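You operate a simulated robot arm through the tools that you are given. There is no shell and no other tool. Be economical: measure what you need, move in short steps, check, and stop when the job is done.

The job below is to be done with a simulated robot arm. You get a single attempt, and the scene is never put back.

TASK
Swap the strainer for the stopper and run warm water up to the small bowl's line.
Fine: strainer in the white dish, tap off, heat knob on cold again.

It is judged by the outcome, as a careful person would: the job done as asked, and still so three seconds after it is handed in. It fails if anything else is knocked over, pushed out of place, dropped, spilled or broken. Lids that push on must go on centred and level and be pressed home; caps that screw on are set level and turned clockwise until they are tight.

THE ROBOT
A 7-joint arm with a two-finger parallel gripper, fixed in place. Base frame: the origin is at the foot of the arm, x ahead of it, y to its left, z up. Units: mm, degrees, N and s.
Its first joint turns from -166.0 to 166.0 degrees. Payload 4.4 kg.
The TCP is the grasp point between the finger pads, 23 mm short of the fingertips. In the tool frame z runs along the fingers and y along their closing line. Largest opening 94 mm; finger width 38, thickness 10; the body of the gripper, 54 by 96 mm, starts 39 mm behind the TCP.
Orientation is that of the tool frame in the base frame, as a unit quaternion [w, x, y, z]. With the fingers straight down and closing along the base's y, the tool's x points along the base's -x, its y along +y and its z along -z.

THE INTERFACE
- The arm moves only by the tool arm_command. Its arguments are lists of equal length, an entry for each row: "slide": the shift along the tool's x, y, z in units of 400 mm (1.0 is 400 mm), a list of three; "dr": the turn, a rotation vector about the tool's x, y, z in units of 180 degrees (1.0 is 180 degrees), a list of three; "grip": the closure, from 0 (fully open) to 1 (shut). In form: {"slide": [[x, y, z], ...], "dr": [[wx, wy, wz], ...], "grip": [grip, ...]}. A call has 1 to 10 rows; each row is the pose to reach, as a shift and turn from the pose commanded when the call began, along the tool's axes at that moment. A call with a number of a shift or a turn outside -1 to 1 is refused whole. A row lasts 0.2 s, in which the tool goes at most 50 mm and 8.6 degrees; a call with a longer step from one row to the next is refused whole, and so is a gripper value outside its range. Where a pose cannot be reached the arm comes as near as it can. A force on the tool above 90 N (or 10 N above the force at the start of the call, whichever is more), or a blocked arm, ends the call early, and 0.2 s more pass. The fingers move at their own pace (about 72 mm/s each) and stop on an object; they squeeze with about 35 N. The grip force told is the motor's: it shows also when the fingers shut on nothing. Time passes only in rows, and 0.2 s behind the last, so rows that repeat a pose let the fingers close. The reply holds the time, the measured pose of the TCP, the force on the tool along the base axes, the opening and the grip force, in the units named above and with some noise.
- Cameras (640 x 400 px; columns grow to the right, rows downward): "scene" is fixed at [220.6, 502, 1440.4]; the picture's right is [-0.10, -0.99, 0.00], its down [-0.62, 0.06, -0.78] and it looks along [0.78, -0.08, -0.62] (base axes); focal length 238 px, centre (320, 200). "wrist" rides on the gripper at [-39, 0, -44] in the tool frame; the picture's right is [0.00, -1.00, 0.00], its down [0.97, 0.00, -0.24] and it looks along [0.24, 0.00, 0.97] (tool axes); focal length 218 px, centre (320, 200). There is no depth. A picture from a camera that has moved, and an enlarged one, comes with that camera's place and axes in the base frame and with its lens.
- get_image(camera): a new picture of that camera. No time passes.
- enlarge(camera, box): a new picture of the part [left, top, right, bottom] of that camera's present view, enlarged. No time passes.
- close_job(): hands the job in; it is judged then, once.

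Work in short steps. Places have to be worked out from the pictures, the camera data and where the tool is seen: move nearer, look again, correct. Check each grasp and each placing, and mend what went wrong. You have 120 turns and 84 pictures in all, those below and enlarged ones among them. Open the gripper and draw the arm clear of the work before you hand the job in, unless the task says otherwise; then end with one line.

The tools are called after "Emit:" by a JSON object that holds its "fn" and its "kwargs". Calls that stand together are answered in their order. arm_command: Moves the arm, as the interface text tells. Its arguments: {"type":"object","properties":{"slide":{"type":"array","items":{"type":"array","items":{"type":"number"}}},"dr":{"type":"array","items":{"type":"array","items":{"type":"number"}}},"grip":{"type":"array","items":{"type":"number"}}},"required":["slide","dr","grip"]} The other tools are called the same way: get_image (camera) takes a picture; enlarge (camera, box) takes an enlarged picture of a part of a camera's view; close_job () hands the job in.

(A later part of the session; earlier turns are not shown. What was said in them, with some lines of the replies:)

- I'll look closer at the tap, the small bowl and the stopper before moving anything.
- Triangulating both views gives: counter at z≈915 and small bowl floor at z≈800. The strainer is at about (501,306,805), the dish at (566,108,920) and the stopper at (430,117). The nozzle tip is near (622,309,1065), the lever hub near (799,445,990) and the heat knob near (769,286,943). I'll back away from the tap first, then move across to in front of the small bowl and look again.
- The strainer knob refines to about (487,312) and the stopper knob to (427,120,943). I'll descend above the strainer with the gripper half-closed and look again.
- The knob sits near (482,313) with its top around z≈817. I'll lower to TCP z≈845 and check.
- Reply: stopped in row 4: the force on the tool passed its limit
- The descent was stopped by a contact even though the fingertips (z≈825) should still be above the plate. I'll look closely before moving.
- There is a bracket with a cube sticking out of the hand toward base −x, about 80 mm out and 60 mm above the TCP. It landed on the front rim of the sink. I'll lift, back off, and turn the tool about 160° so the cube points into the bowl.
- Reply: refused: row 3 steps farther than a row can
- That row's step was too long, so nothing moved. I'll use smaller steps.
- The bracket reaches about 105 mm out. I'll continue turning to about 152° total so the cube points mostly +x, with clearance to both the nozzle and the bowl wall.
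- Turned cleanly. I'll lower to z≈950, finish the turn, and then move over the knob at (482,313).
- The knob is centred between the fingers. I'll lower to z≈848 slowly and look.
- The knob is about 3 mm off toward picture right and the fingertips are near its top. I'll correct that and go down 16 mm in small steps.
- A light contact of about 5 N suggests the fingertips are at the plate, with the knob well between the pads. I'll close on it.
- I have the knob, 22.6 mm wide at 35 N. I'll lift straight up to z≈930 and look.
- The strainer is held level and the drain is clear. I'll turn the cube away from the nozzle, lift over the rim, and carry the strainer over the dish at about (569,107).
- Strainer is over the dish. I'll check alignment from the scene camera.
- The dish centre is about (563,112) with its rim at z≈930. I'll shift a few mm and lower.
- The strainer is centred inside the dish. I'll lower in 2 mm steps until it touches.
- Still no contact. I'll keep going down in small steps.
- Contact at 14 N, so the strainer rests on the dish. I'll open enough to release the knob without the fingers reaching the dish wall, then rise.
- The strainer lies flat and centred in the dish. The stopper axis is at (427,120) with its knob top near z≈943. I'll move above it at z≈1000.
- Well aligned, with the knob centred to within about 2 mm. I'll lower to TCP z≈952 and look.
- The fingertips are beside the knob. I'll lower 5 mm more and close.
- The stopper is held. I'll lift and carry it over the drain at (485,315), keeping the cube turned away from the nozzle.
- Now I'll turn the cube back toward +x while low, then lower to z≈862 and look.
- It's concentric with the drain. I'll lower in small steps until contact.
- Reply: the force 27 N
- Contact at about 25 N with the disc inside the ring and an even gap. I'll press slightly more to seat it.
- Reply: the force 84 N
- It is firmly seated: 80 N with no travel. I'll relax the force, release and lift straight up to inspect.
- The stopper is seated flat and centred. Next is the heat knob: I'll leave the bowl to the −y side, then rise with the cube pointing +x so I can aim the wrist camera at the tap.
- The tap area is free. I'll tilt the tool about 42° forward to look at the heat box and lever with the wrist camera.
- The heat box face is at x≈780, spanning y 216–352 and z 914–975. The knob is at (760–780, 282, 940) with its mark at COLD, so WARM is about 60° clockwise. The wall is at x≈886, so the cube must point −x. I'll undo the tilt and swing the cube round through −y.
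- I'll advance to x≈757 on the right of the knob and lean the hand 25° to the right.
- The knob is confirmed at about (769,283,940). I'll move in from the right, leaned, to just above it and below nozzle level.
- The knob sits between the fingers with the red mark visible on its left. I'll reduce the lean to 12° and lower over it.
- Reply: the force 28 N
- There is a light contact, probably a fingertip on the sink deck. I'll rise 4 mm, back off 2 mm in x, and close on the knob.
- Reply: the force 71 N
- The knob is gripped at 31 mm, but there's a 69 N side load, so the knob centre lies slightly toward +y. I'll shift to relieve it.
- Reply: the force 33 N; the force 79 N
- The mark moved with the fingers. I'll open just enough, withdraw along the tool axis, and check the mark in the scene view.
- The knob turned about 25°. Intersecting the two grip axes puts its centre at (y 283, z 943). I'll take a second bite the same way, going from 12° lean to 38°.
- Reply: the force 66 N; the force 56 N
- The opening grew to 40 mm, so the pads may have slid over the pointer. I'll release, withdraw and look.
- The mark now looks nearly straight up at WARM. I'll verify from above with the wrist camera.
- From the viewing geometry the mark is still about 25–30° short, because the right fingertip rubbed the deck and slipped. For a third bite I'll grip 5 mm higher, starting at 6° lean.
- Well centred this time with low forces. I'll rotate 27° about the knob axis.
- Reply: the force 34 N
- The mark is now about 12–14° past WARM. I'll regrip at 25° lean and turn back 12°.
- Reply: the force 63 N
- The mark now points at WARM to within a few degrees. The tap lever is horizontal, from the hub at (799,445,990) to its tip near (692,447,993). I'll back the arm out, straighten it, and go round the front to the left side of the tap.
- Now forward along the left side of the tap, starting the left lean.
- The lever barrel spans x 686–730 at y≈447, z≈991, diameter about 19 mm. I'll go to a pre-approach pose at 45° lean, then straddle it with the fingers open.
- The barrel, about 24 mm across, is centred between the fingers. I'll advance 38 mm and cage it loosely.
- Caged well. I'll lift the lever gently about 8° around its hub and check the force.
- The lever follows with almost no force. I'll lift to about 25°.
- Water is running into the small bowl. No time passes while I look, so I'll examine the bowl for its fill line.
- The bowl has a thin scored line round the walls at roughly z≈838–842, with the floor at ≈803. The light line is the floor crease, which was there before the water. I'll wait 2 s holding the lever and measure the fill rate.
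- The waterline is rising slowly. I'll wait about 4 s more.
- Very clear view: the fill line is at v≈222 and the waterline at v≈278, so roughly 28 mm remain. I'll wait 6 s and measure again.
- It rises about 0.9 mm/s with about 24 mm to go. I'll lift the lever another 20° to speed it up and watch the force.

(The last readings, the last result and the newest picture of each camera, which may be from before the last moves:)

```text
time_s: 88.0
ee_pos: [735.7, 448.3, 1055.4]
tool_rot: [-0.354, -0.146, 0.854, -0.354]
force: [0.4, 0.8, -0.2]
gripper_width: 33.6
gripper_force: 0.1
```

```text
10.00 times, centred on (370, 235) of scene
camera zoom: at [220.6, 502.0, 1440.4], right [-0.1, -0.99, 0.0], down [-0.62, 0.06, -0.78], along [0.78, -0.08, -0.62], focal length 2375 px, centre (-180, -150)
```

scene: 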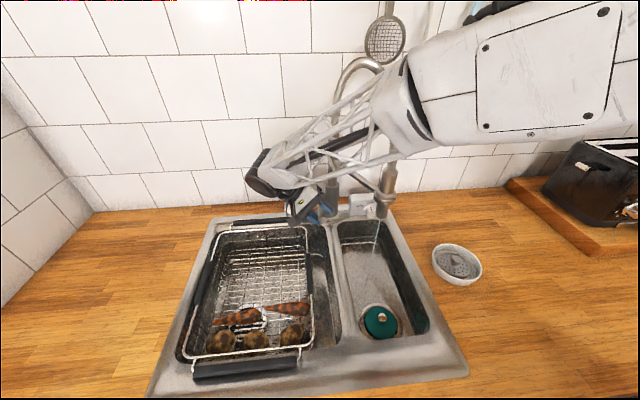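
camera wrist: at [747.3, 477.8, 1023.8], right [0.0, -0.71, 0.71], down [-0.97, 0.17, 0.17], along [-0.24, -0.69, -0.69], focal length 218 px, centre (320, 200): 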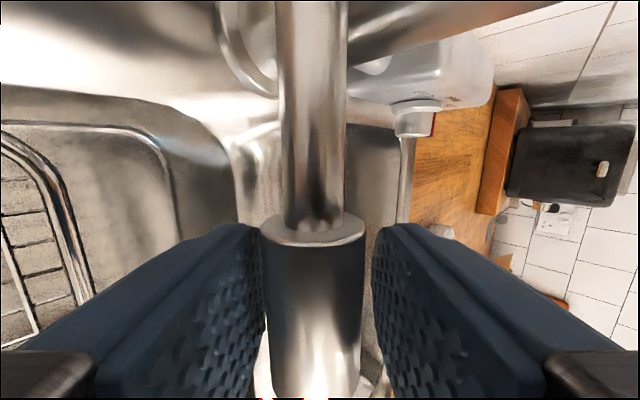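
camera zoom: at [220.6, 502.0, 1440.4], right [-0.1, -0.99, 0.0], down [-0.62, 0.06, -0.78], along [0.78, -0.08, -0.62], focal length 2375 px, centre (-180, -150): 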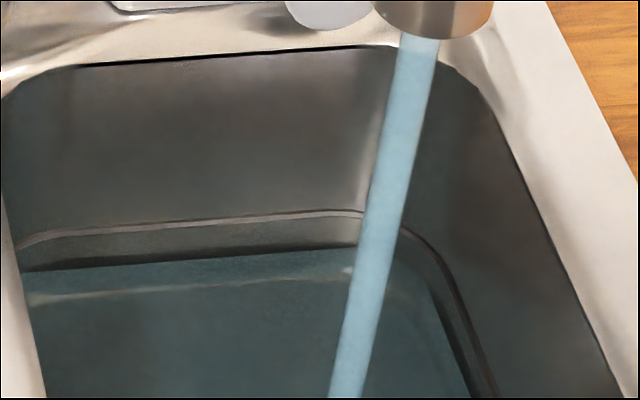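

The stream is stronger, with the waterline at v≈258 versus the line at 222 and about 3 px/s. I'll wait 7 s and check.

Emit:
{"fn": "arm_command", "kwargs": {"slide": [[0, 0, 0], [0, 0, 0], [0, 0, 0], [0, 0, 0], [0, 0, 0], [0, 0, 0], [0, 0, 0], [0, 0, 0], [0, 0, 0], [0, 0, 0]], "dr": [[0, 0, 0], [0, 0, 0], [0, 0, 0], [0, 0, 0], [0, 0, 0], [0, 0, 0], [0, 0, 0], [0, 0, 0], [0, 0, 0], [0, 0, 0]], "grip": [0.64, 0.64, 0.64, 0.64, 0.64, 0.64, 0.64, 0.64, 0.64, 0.64]}}

Emit:
{"fn": "arm_command", "kwargs": {"slide": [[0, 0, 0], [0, 0, 0], [0, 0, 0], [0, 0, 0], [0, 0, 0], [0, 0, 0], [0, 0, 0], [0, 0, 0], [0, 0, 0], [0, 0, 0]], "dr": [[0, 0, 0], [0, 0, 0], [0, 0, 0], [0, 0, 0], [0, 0, 0], [0, 0, 0], [0, 0, 0], [0, 0, 0], [0, 0, 0], [0, 0, 0]], "grip": [0.64, 0.64, 0.64, 0.64, 0.64, 0.64, 0.64, 0.64, 0.64, 0.64]}}

Emit:
{"fn": "arm_command", "kwargs": {"slide": [[0, 0, 0], [0, 0, 0], [0, 0, 0], [0, 0, 0], [0, 0, 0], [0, 0, 0], [0, 0, 0], [0, 0, 0], [0, 0, 0], [0, 0, 0]], "dr": [[0, 0, 0], [0, 0, 0], [0, 0, 0], [0, 0, 0], [0, 0, 0], [0, 0, 0], [0, 0, 0], [0, 0, 0], [0, 0, 0], [0, 0, 0]], "grip": [0.64, 0.64, 0.64, 0.64, 0.64, 0.64, 0.64, 0.64, 0.64, 0.64]}}

Emit:
{"fn": "enlarge", "kwargs": {"camera": "scene", "box": [338, 215, 402, 255]}}

```text
time_s: 90.2
ee_pos: [736.3, 446.6, 1055.6]
tool_rot: [-0.353, -0.146, 0.853, -0.354]
force: [-0.8, 0.5, 0.2]
gripper_width: 33.8
gripper_force: 0.0
```

```text
time_s: 92.4
ee_pos: [735.5, 447.0, 1055.5]
tool_rot: [-0.354, -0.146, 0.854, -0.353]
force: [0.6, 0.0, -0.7]
gripper_width: 33.7
gripper_force: 0.1
```

```text
time_s: 94.6
ee_pos: [735.6, 447.3, 1055.9]
tool_rot: [-0.353, -0.146, 0.854, -0.354]
force: [0.0, 0.4, -0.7]
gripper_width: 33.7
gripper_force: 0.0
```

```text
10.00 times, centred on (370, 235) of scene
camera zoom: at [220.6, 502.0, 1440.4], right [-0.1, -0.99, 0.0], down [-0.62, 0.06, -0.78], along [0.78, -0.08, -0.62], focal length 2375 px, centre (-180, -150)
```

zoom: 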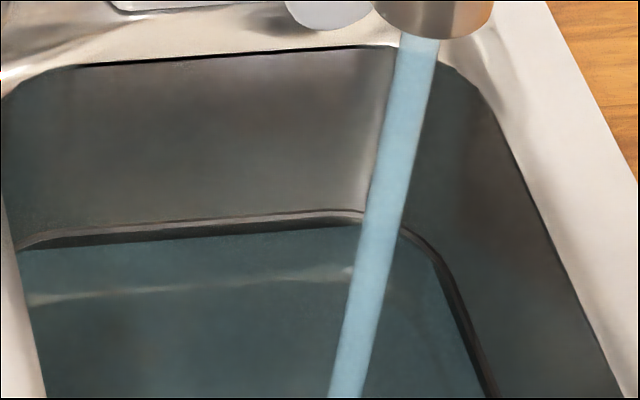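

The waterline is at v≈236, rising 3.3 px/s, so about 4 s remain including the closing time. I'll wait about 3 s, then lower the lever along its arc.

Emit:
{"fn": "arm_command", "kwargs": {"slide": [[0, 0, 0], [0, 0, 0], [0, 0, 0], [0, 0, 0], [0, 0, 0], [0, 0, 0], [0, 0, 0], [0, 0, 0], [0, 0, 0], [0, 0, 0]], "dr": [[0, 0, 0], [0, 0, 0], [0, 0, 0], [0, 0, 0], [0, 0, 0], [0, 0, 0], [0, 0, 0], [0, 0, 0], [0, 0, 0], [0, 0, 0]], "grip": [0.64, 0.64, 0.64, 0.64, 0.64, 0.64, 0.64, 0.64, 0.64, 0.64]}}

Emit:
{"fn": "arm_command", "kwargs": {"slide": [[0, 0, 0], [0, 0, 0], [0, 0, 0], [0, 0, 0], [-0.0014, 0.0225, 0.0225], [-0.0074, 0.0445, 0.0445], [-0.0177, 0.0658, 0.0658], [-0.032, 0.0859, 0.0859], [-0.05, 0.1044, 0.1044], [-0.063, 0.1149, 0.1149]], "dr": [[0, 0, 0], [0, 0, 0], [0, 0, 0], [0, 0, 0], [0, -0.0314, 0.0314], [0, -0.0628, 0.0628], [0, -0.0943, 0.0943], [0, -0.1257, 0.1257], [0, -0.1571, 0.1571], [0, -0.1768, 0.1768]], "grip": [0.64, 0.64, 0.64, 0.64, 0.64, 0.64, 0.64, 0.64, 0.64, 0.64]}}

Emit:
{"fn": "enlarge", "kwargs": {"camera": "scene", "box": [318, 195, 402, 247]}}

```text
time_s: 96.8
ee_pos: [736.7, 447.5, 1055.7]
tool_rot: [-0.353, -0.145, 0.854, -0.353]
force: [0.3, 0.5, 0.4]
gripper_width: 34.0
gripper_force: 0.1
```

```text
time_s: 99.0
ee_pos: [707.6, 447.1, 990.4]
tool_rot: [0.001, 0.002, 0.924, -0.383]
force: [-0.6, -1.4, 1.1]
gripper_width: 34.6
gripper_force: 0.9
```

```text
7.62 times, centred on (360, 221) of scene
camera zoom: at [220.6, 502.0, 1440.4], right [-0.1, -0.99, 0.0], down [-0.62, 0.06, -0.78], along [0.78, -0.08, -0.62], focal length 1809 px, centre (15, 40)
```

zoom: 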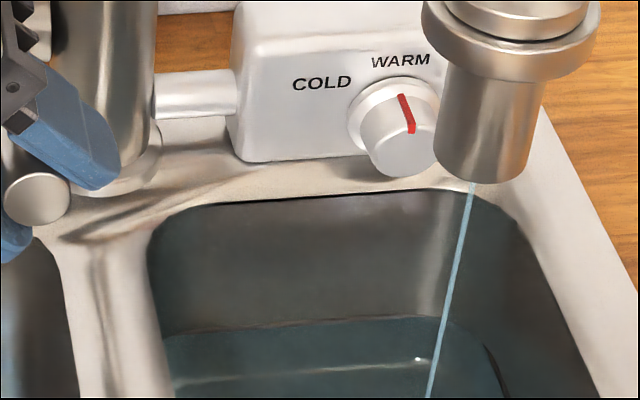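

The water is at the line, but a thin stream remains because of slack in the cage. I'll push the lever down further right away.

Emit:
{"fn": "arm_command", "kwargs": {"slide": [[0, 0.0177, 0.0177], [0, 0.0247, 0.0247]], "dr": [[0, 0, 0], [0, 0, 0]], "grip": [0.64, 0.64]}}

Emit:
{"fn": "enlarge", "kwargs": {"camera": "scene", "box": [318, 195, 402, 247]}}

```text
time_s: 99.6
ee_pos: [707.1, 448.9, 978.2]
tool_rot: [0.002, 0.0, 0.924, -0.382]
force: [0.3, -4.8, 11.9]
gripper_width: 39.0
gripper_force: 6.2
```

```text
7.62 times, centred on (360, 221) of scene
camera zoom: at [220.6, 502.0, 1440.4], right [-0.1, -0.99, 0.0], down [-0.62, 0.06, -0.78], along [0.78, -0.08, -0.62], focal length 1809 px, centre (15, 40)
```

zoom: 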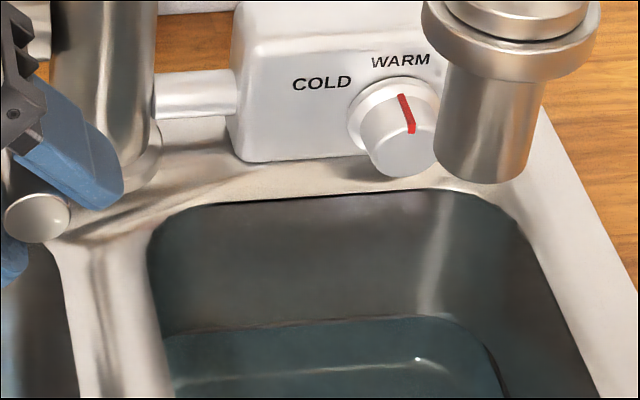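

The tap is off, with the lever on its stop and the water at the line. I'll release the lever gently and withdraw.

Emit:
{"fn": "arm_command", "kwargs": {"slide": [[0, -0.012, -0.012], [0, -0.012, -0.012], [0, -0.012, -0.05], [0, -0.012, -0.14], [0, -0.012, -0.24], [0, -0.012, -0.34], [0, -0.012, -0.42]], "dr": [[0, 0, 0], [0, 0, 0], [0, 0, 0], [0, 0, 0], [0, 0, 0], [0, 0, 0], [0, 0, 0]], "grip": [0.4, 0.4, 0.4, 0.4, 0.4, 0.4, 0.4]}}

Emit:
{"fn": "arm_command", "kwargs": {"slide": [[0, 0, 0], [0, 0, 0], [0, 0, 0], [0, 0, 0], [0, 0, 0], [0, 0, 0]], "dr": [[-0.042, 0, 0], [-0.084, 0, 0], [-0.126, 0, 0], [-0.168, 0, 0], [-0.21, 0, 0], [-0.25, 0, 0]], "grip": [0.45, 0.45, 0.45, 0.45, 0.45, 0.45]}}

Emit:
{"fn": "enlarge", "kwargs": {"camera": "scene", "box": [310, 170, 438, 250]}}

```text
time_s: 101.2
ee_pos: [707.6, 563.1, 1099.0]
tool_rot: [0.001, 0.002, 0.924, -0.383]
force: [0.7, 0.2, 0.4]
gripper_width: 56.4
gripper_force: 0.0
```

```text
time_s: 102.6
ee_pos: [708.5, 562.9, 1098.6]
tool_rot: [0.001, 0.0, 1.0, 0.001]
force: [0.1, -0.2, 1.2]
gripper_width: 51.6
gripper_force: 0.2
```

```text
5.00 times, centred on (374, 210) of scene
camera zoom: at [220.6, 502.0, 1440.4], right [-0.1, -0.99, 0.0], down [-0.62, 0.06, -0.78], along [0.78, -0.08, -0.62], focal length 1187 px, centre (50, 150)
```

zoom: 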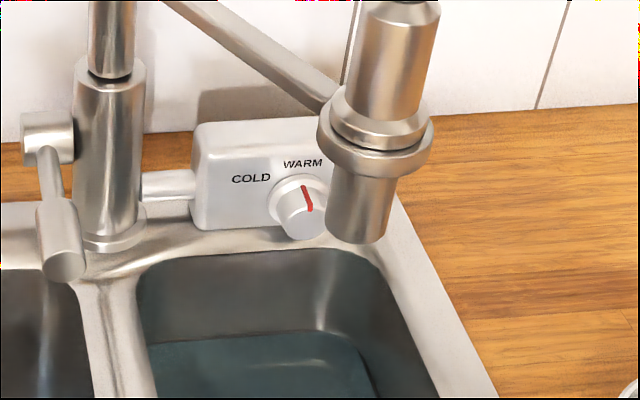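

The tap is fully off and the lever is in its original position. I'll go back round the front to the right side of the heat knob.

Emit:
{"fn": "arm_command", "kwargs": {"slide": [[0.1, 0, -0.04], [0.2, 0, -0.08], [0.3, 0, -0.08], [0.4, 0, -0.08], [0.5, 0, -0.08], [0.6, 0, -0.08], [0.69, 0, -0.08], [0.69, -0.12, -0.08], [0.69, -0.24, -0.08], [0.69, -0.36, -0.08]], "dr": [[0, 0, 0], [0, 0, 0], [0, 0, 0], [0, 0, 0], [0, 0, 0], [0, 0, 0], [0, 0, 0], [0, 0, 0], [0, 0, 0], [0, 0, 0]], "grip": [0.45, 0.45, 0.45, 0.45, 0.45, 0.45, 0.45, 0.45, 0.45, 0.45]}}

Emit:
{"fn": "arm_command", "kwargs": {"slide": [[0, -0.12, 0], [0, -0.24, 0], [0, -0.36, 0], [0, -0.48, 0], [0, -0.58, 0], [-0.09, -0.6, 0.05], [-0.18, -0.62, 0.1], [-0.28, -0.64, 0.15], [-0.38, -0.66, 0.18], [-0.48, -0.67, 0.2]], "dr": [[0, 0, 0], [0, 0, 0], [0, 0, 0], [0, 0, 0], [0, 0, 0], [0, 0, 0], [0, 0, 0], [0, 0, 0], [0, 0, 0], [0, 0, 0]], "grip": [0.45, 0.45, 0.45, 0.45, 0.45, 0.45, 0.45, 0.45, 0.45, 0.45]}}

```text
time_s: 104.8
ee_pos: [430.5, 419.8, 1131.2]
tool_rot: [0.0, 0.0, 1.0, 0.0]
force: [-0.9, 0.0, -1.1]
gripper_width: 51.8
gripper_force: 0.0
```

```text
time_s: 107.0
ee_pos: [625.6, 151.2, 1051.7]
tool_rot: [0.001, 0.001, 1.0, 0.001]
force: [0.1, -0.1, -0.5]
gripper_width: 51.8
gripper_force: 0.0
```

Emit:
{"fn": "arm_command", "kwargs": {"slide": [[-0.1, 0, 0.01], [-0.2, 0, 0.024], [-0.3235, 0, 0.024], [-0.3235, 0, 0.024], [-0.3235, 0, 0.024]], "dr": [[0, 0, 0], [-0.046, 0, 0], [-0.092, 0, 0], [-0.138, 0, 0], [-0.1833, 0, 0]], "grip": [0.5, 0.5, 0.5, 0.5, 0.5]}}

Emit:
{"fn": "arm_command", "kwargs": {"slide": [[0, 0.05, 0.08], [0, 0.1, 0.16], [0, 0.142, 0.2375], [0, 0.142, 0.29], [0, 0.142, 0.34], [0, 0.142, 0.34], [0, 0.142, 0.34], [0, 0.142, 0.34], [0, 0.142, 0.34]], "dr": [[0, 0, 0], [0, 0, 0], [0, 0, 0], [0, 0, 0], [0, 0, 0], [0, 0, 0], [0, 0, 0], [0, 0, 0], [0, 0, 0]], "grip": [0.5, 0.5, 0.5, 0.5, 0.5, 1, 1, 1, 1]}}

```text
time_s: 108.2
ee_pos: [754.0, 152.1, 1041.6]
tool_rot: [0.001, 0.001, 0.958, 0.286]
force: [-0.3, 0.3, 1.1]
gripper_width: 47.0
gripper_force: 0.0
```

```text
time_s: 110.2
ee_pos: [752.6, 272.7, 958.2]
tool_rot: [0.001, 0.0, 0.959, 0.283]
force: [0.5, -21.4, -15.2]
gripper_width: 31.5
gripper_force: 45.1
```

Gripped cleanly. I'll turn the knob back 27° toward COLD, then open, swing back around the knob, and regrip.

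Emit:
{"fn": "arm_command", "kwargs": {"slide": [[0, 0.0068, 0.0005], [0, 0.0132, 0.0017], [0, 0.0195, 0.004], [0, 0.0217, 0.0052], [0, 0.0217, 0.0052]], "dr": [[0.0444, 0, 0], [0.0889, 0, 0], [0.1333, 0, 0], [0.15, 0, 0], [0.15, 0, 0]], "grip": [1, 1, 1, 1, 1]}}

Emit:
{"fn": "arm_command", "kwargs": {"slide": [[0, 0, 0], [0, 0, 0], [0, -0.0066, 0.0006], [0, -0.013, 0.0019], [0, -0.0193, 0.004], [0, -0.0193, 0.004], [0, -0.0193, 0.004], [0, -0.0193, 0.004], [0, -0.0193, 0.004]], "dr": [[0, 0, 0], [0, 0, 0], [-0.0444, 0, 0], [-0.0889, 0, 0], [-0.1333, 0, 0], [-0.1333, 0, 0], [-0.1333, 0, 0], [-0.1333, 0, 0], [-0.1333, 0, 0]], "grip": [0.5, 0.5, 0.5, 0.5, 0.5, 1, 1, 1, 1]}}

Emit:
{"fn": "enlarge", "kwargs": {"camera": "wrist", "box": [240, 150, 400, 330]}}

```text
time_s: 111.4
ee_pos: [751.7, 280.7, 962.1]
tool_rot: [0.001, 0.001, 0.999, 0.052]
force: [-8.1, -39.3, 6.0]
gripper_width: 30.9
gripper_force: 44.6
```

```text
time_s: 113.4
ee_pos: [753.4, 272.3, 957.2]
tool_rot: [0.001, 0.001, 0.966, 0.257]
force: [4.4, -35.1, -18.4]
gripper_width: 31.1
gripper_force: 45.1
```

```text
2.22 times, centred on (320, 240) of wrist
camera zoom: at [791.8, 249.8, 997.6], right [0.0, -0.87, -0.5], down [-0.97, -0.12, 0.21], along [-0.24, 0.48, -0.84], focal length 485 px, centre (320, 111)
```

zoom: 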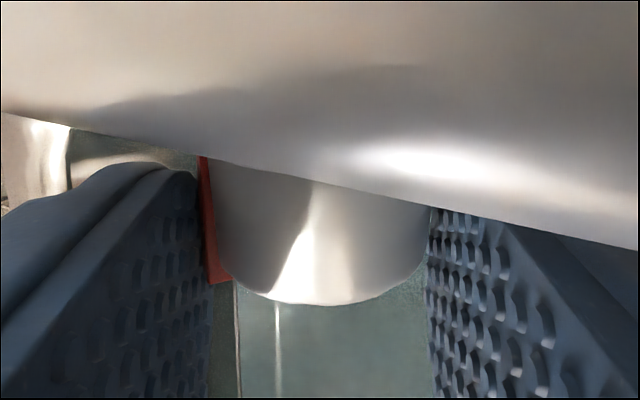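

Gripped beside the pointer. I'll turn 29° more toward COLD, then release and withdraw to check.

Emit:
{"fn": "arm_command", "kwargs": {"slide": [[0, 0.0066, 0.0005], [0, 0.0131, 0.0018], [0, 0.0193, 0.0041], [0, 0.0235, 0.0062], [0, 0.0235, 0.0062]], "dr": [[0.0444, 0, 0], [0.0889, 0, 0], [0.1333, 0, 0], [0.162, 0, 0], [0.162, 0, 0]], "grip": [1, 1, 1, 1, 1]}}

Emit:
{"fn": "arm_command", "kwargs": {"slide": [[0, 0, 0], [0, 0, 0], [0, -0.008, -0.002], [0, -0.012, -0.01], [0, -0.03, -0.05], [0, -0.08, -0.1]], "dr": [[0, 0, 0], [0, 0, 0], [-0.0444, 0, 0], [-0.0889, 0, 0], [-0.1333, 0, 0], [-0.15, 0, 0]], "grip": [0.5, 0.5, 0.5, 0.5, 0.5, 0.5]}}

Emit:
{"fn": "enlarge", "kwargs": {"camera": "scene", "box": [310, 170, 430, 245]}}

```text
time_s: 114.6
ee_pos: [754.2, 282.1, 960.9]
tool_rot: [0.0, 0.001, 1.0, 0.005]
force: [4.9, -43.5, -15.5]
gripper_width: 31.9
gripper_force: 44.9
```

```text
time_s: 116.0
ee_pos: [753.4, 251.4, 1002.2]
tool_rot: [0.002, 0.0, 0.971, 0.241]
force: [0.6, 0.3, 0.5]
gripper_width: 47.0
gripper_force: 0.2
```

```text
5.33 times, centred on (370, 208) of scene
camera zoom: at [220.6, 502.0, 1440.4], right [-0.1, -0.99, 0.0], down [-0.62, 0.06, -0.78], along [0.78, -0.08, -0.62], focal length 1266 px, centre (53, 160)
```

zoom: 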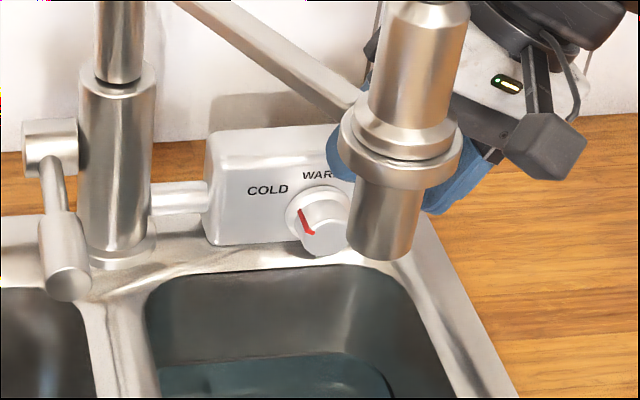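

The mark is back exactly where it began, at COLD, and the tap is off. I'll withdraw the arm clear with the gripper open.

Emit:
{"fn": "arm_command", "kwargs": {"slide": [[0.05, -0.06, -0.05], [0.16, -0.06, -0.08], [0.27, -0.06, -0.11], [0.38, -0.06, -0.14], [0.4875, -0.05, -0.167], [0.4875, -0.05, -0.167], [0.4875, -0.05, -0.167], [0.4875, -0.05, -0.167], [0.4875, -0.05, -0.167]], "dr": [[0, 0, 0], [0, 0, 0], [0, 0, 0], [0, 0, 0], [0, 0, 0], [0.04, 0, 0], [0.08, 0, 0], [0.12, 0, 0], [0.154, 0, 0]], "grip": [0.45, 0.45, 0.45, 0.45, 0.45, 0.45, 0.45, 0.3, 0]}}

Emit:
{"fn": "arm_command", "kwargs": {"slide": [[0.1, 0, -0.06], [0.2, 0, -0.12], [0.3, 0, -0.18], [0.3, 0, -0.28], [0.3, 0, -0.38]], "dr": [[0, 0, 0], [0, 0, 0], [0, 0, 0], [0, 0, 0], [0, 0, 0]], "grip": [0, 0, 0, 0, 0]}}

Emit:
{"fn": "get_image", "kwargs": {"camera": "scene"}}

Emit:
{"fn": "enlarge", "kwargs": {"camera": "scene", "box": [338, 215, 402, 255]}}

```text
time_s: 118.0
ee_pos: [558.4, 200.6, 1051.1]
tool_rot: [0.001, 0.0, 1.0, 0.0]
force: [0.6, 0.0, 0.0]
gripper_width: 93.9
gripper_force: 0.1
```

```text
time_s: 119.2
ee_pos: [438.0, 201.9, 1202.2]
tool_rot: [0.001, 0.0, 1.0, 0.001]
force: [-1.1, -0.4, 0.9]
gripper_width: 93.8
gripper_force: 0.1
```

```text
4 pictures are left
```

scene: 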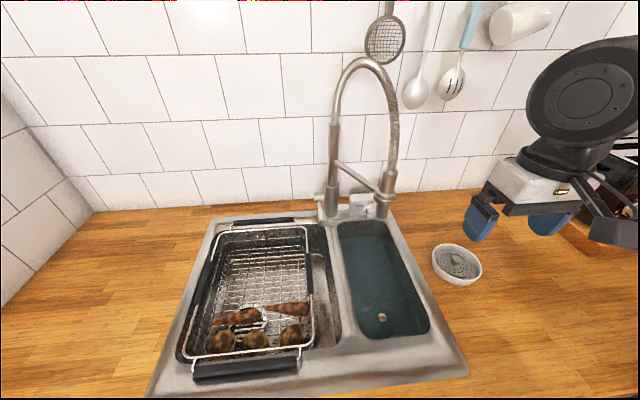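

```text
10.00 times, centred on (370, 235) of scene
camera zoom: at [220.6, 502.0, 1440.4], right [-0.1, -0.99, 0.0], down [-0.62, 0.06, -0.78], along [0.78, -0.08, -0.62], focal length 2375 px, centre (-180, -150)
```

zoom: 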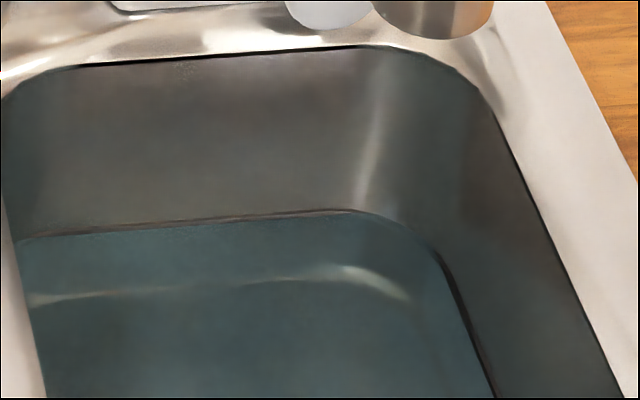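

The water sits right at the line with no stream, the stopper is in the drain and the strainer is in the dish. The knob is on COLD and the arm is clear with the gripper open, so I'm handing the job in.

Emit:
{"fn": "close_job", "kwargs": {}}

```text
The job is handed in.
```

The stopper is in the drain, the strainer is in the white dish, warm water is up to the small bowl's line, the tap is off and the heat knob is back on cold.
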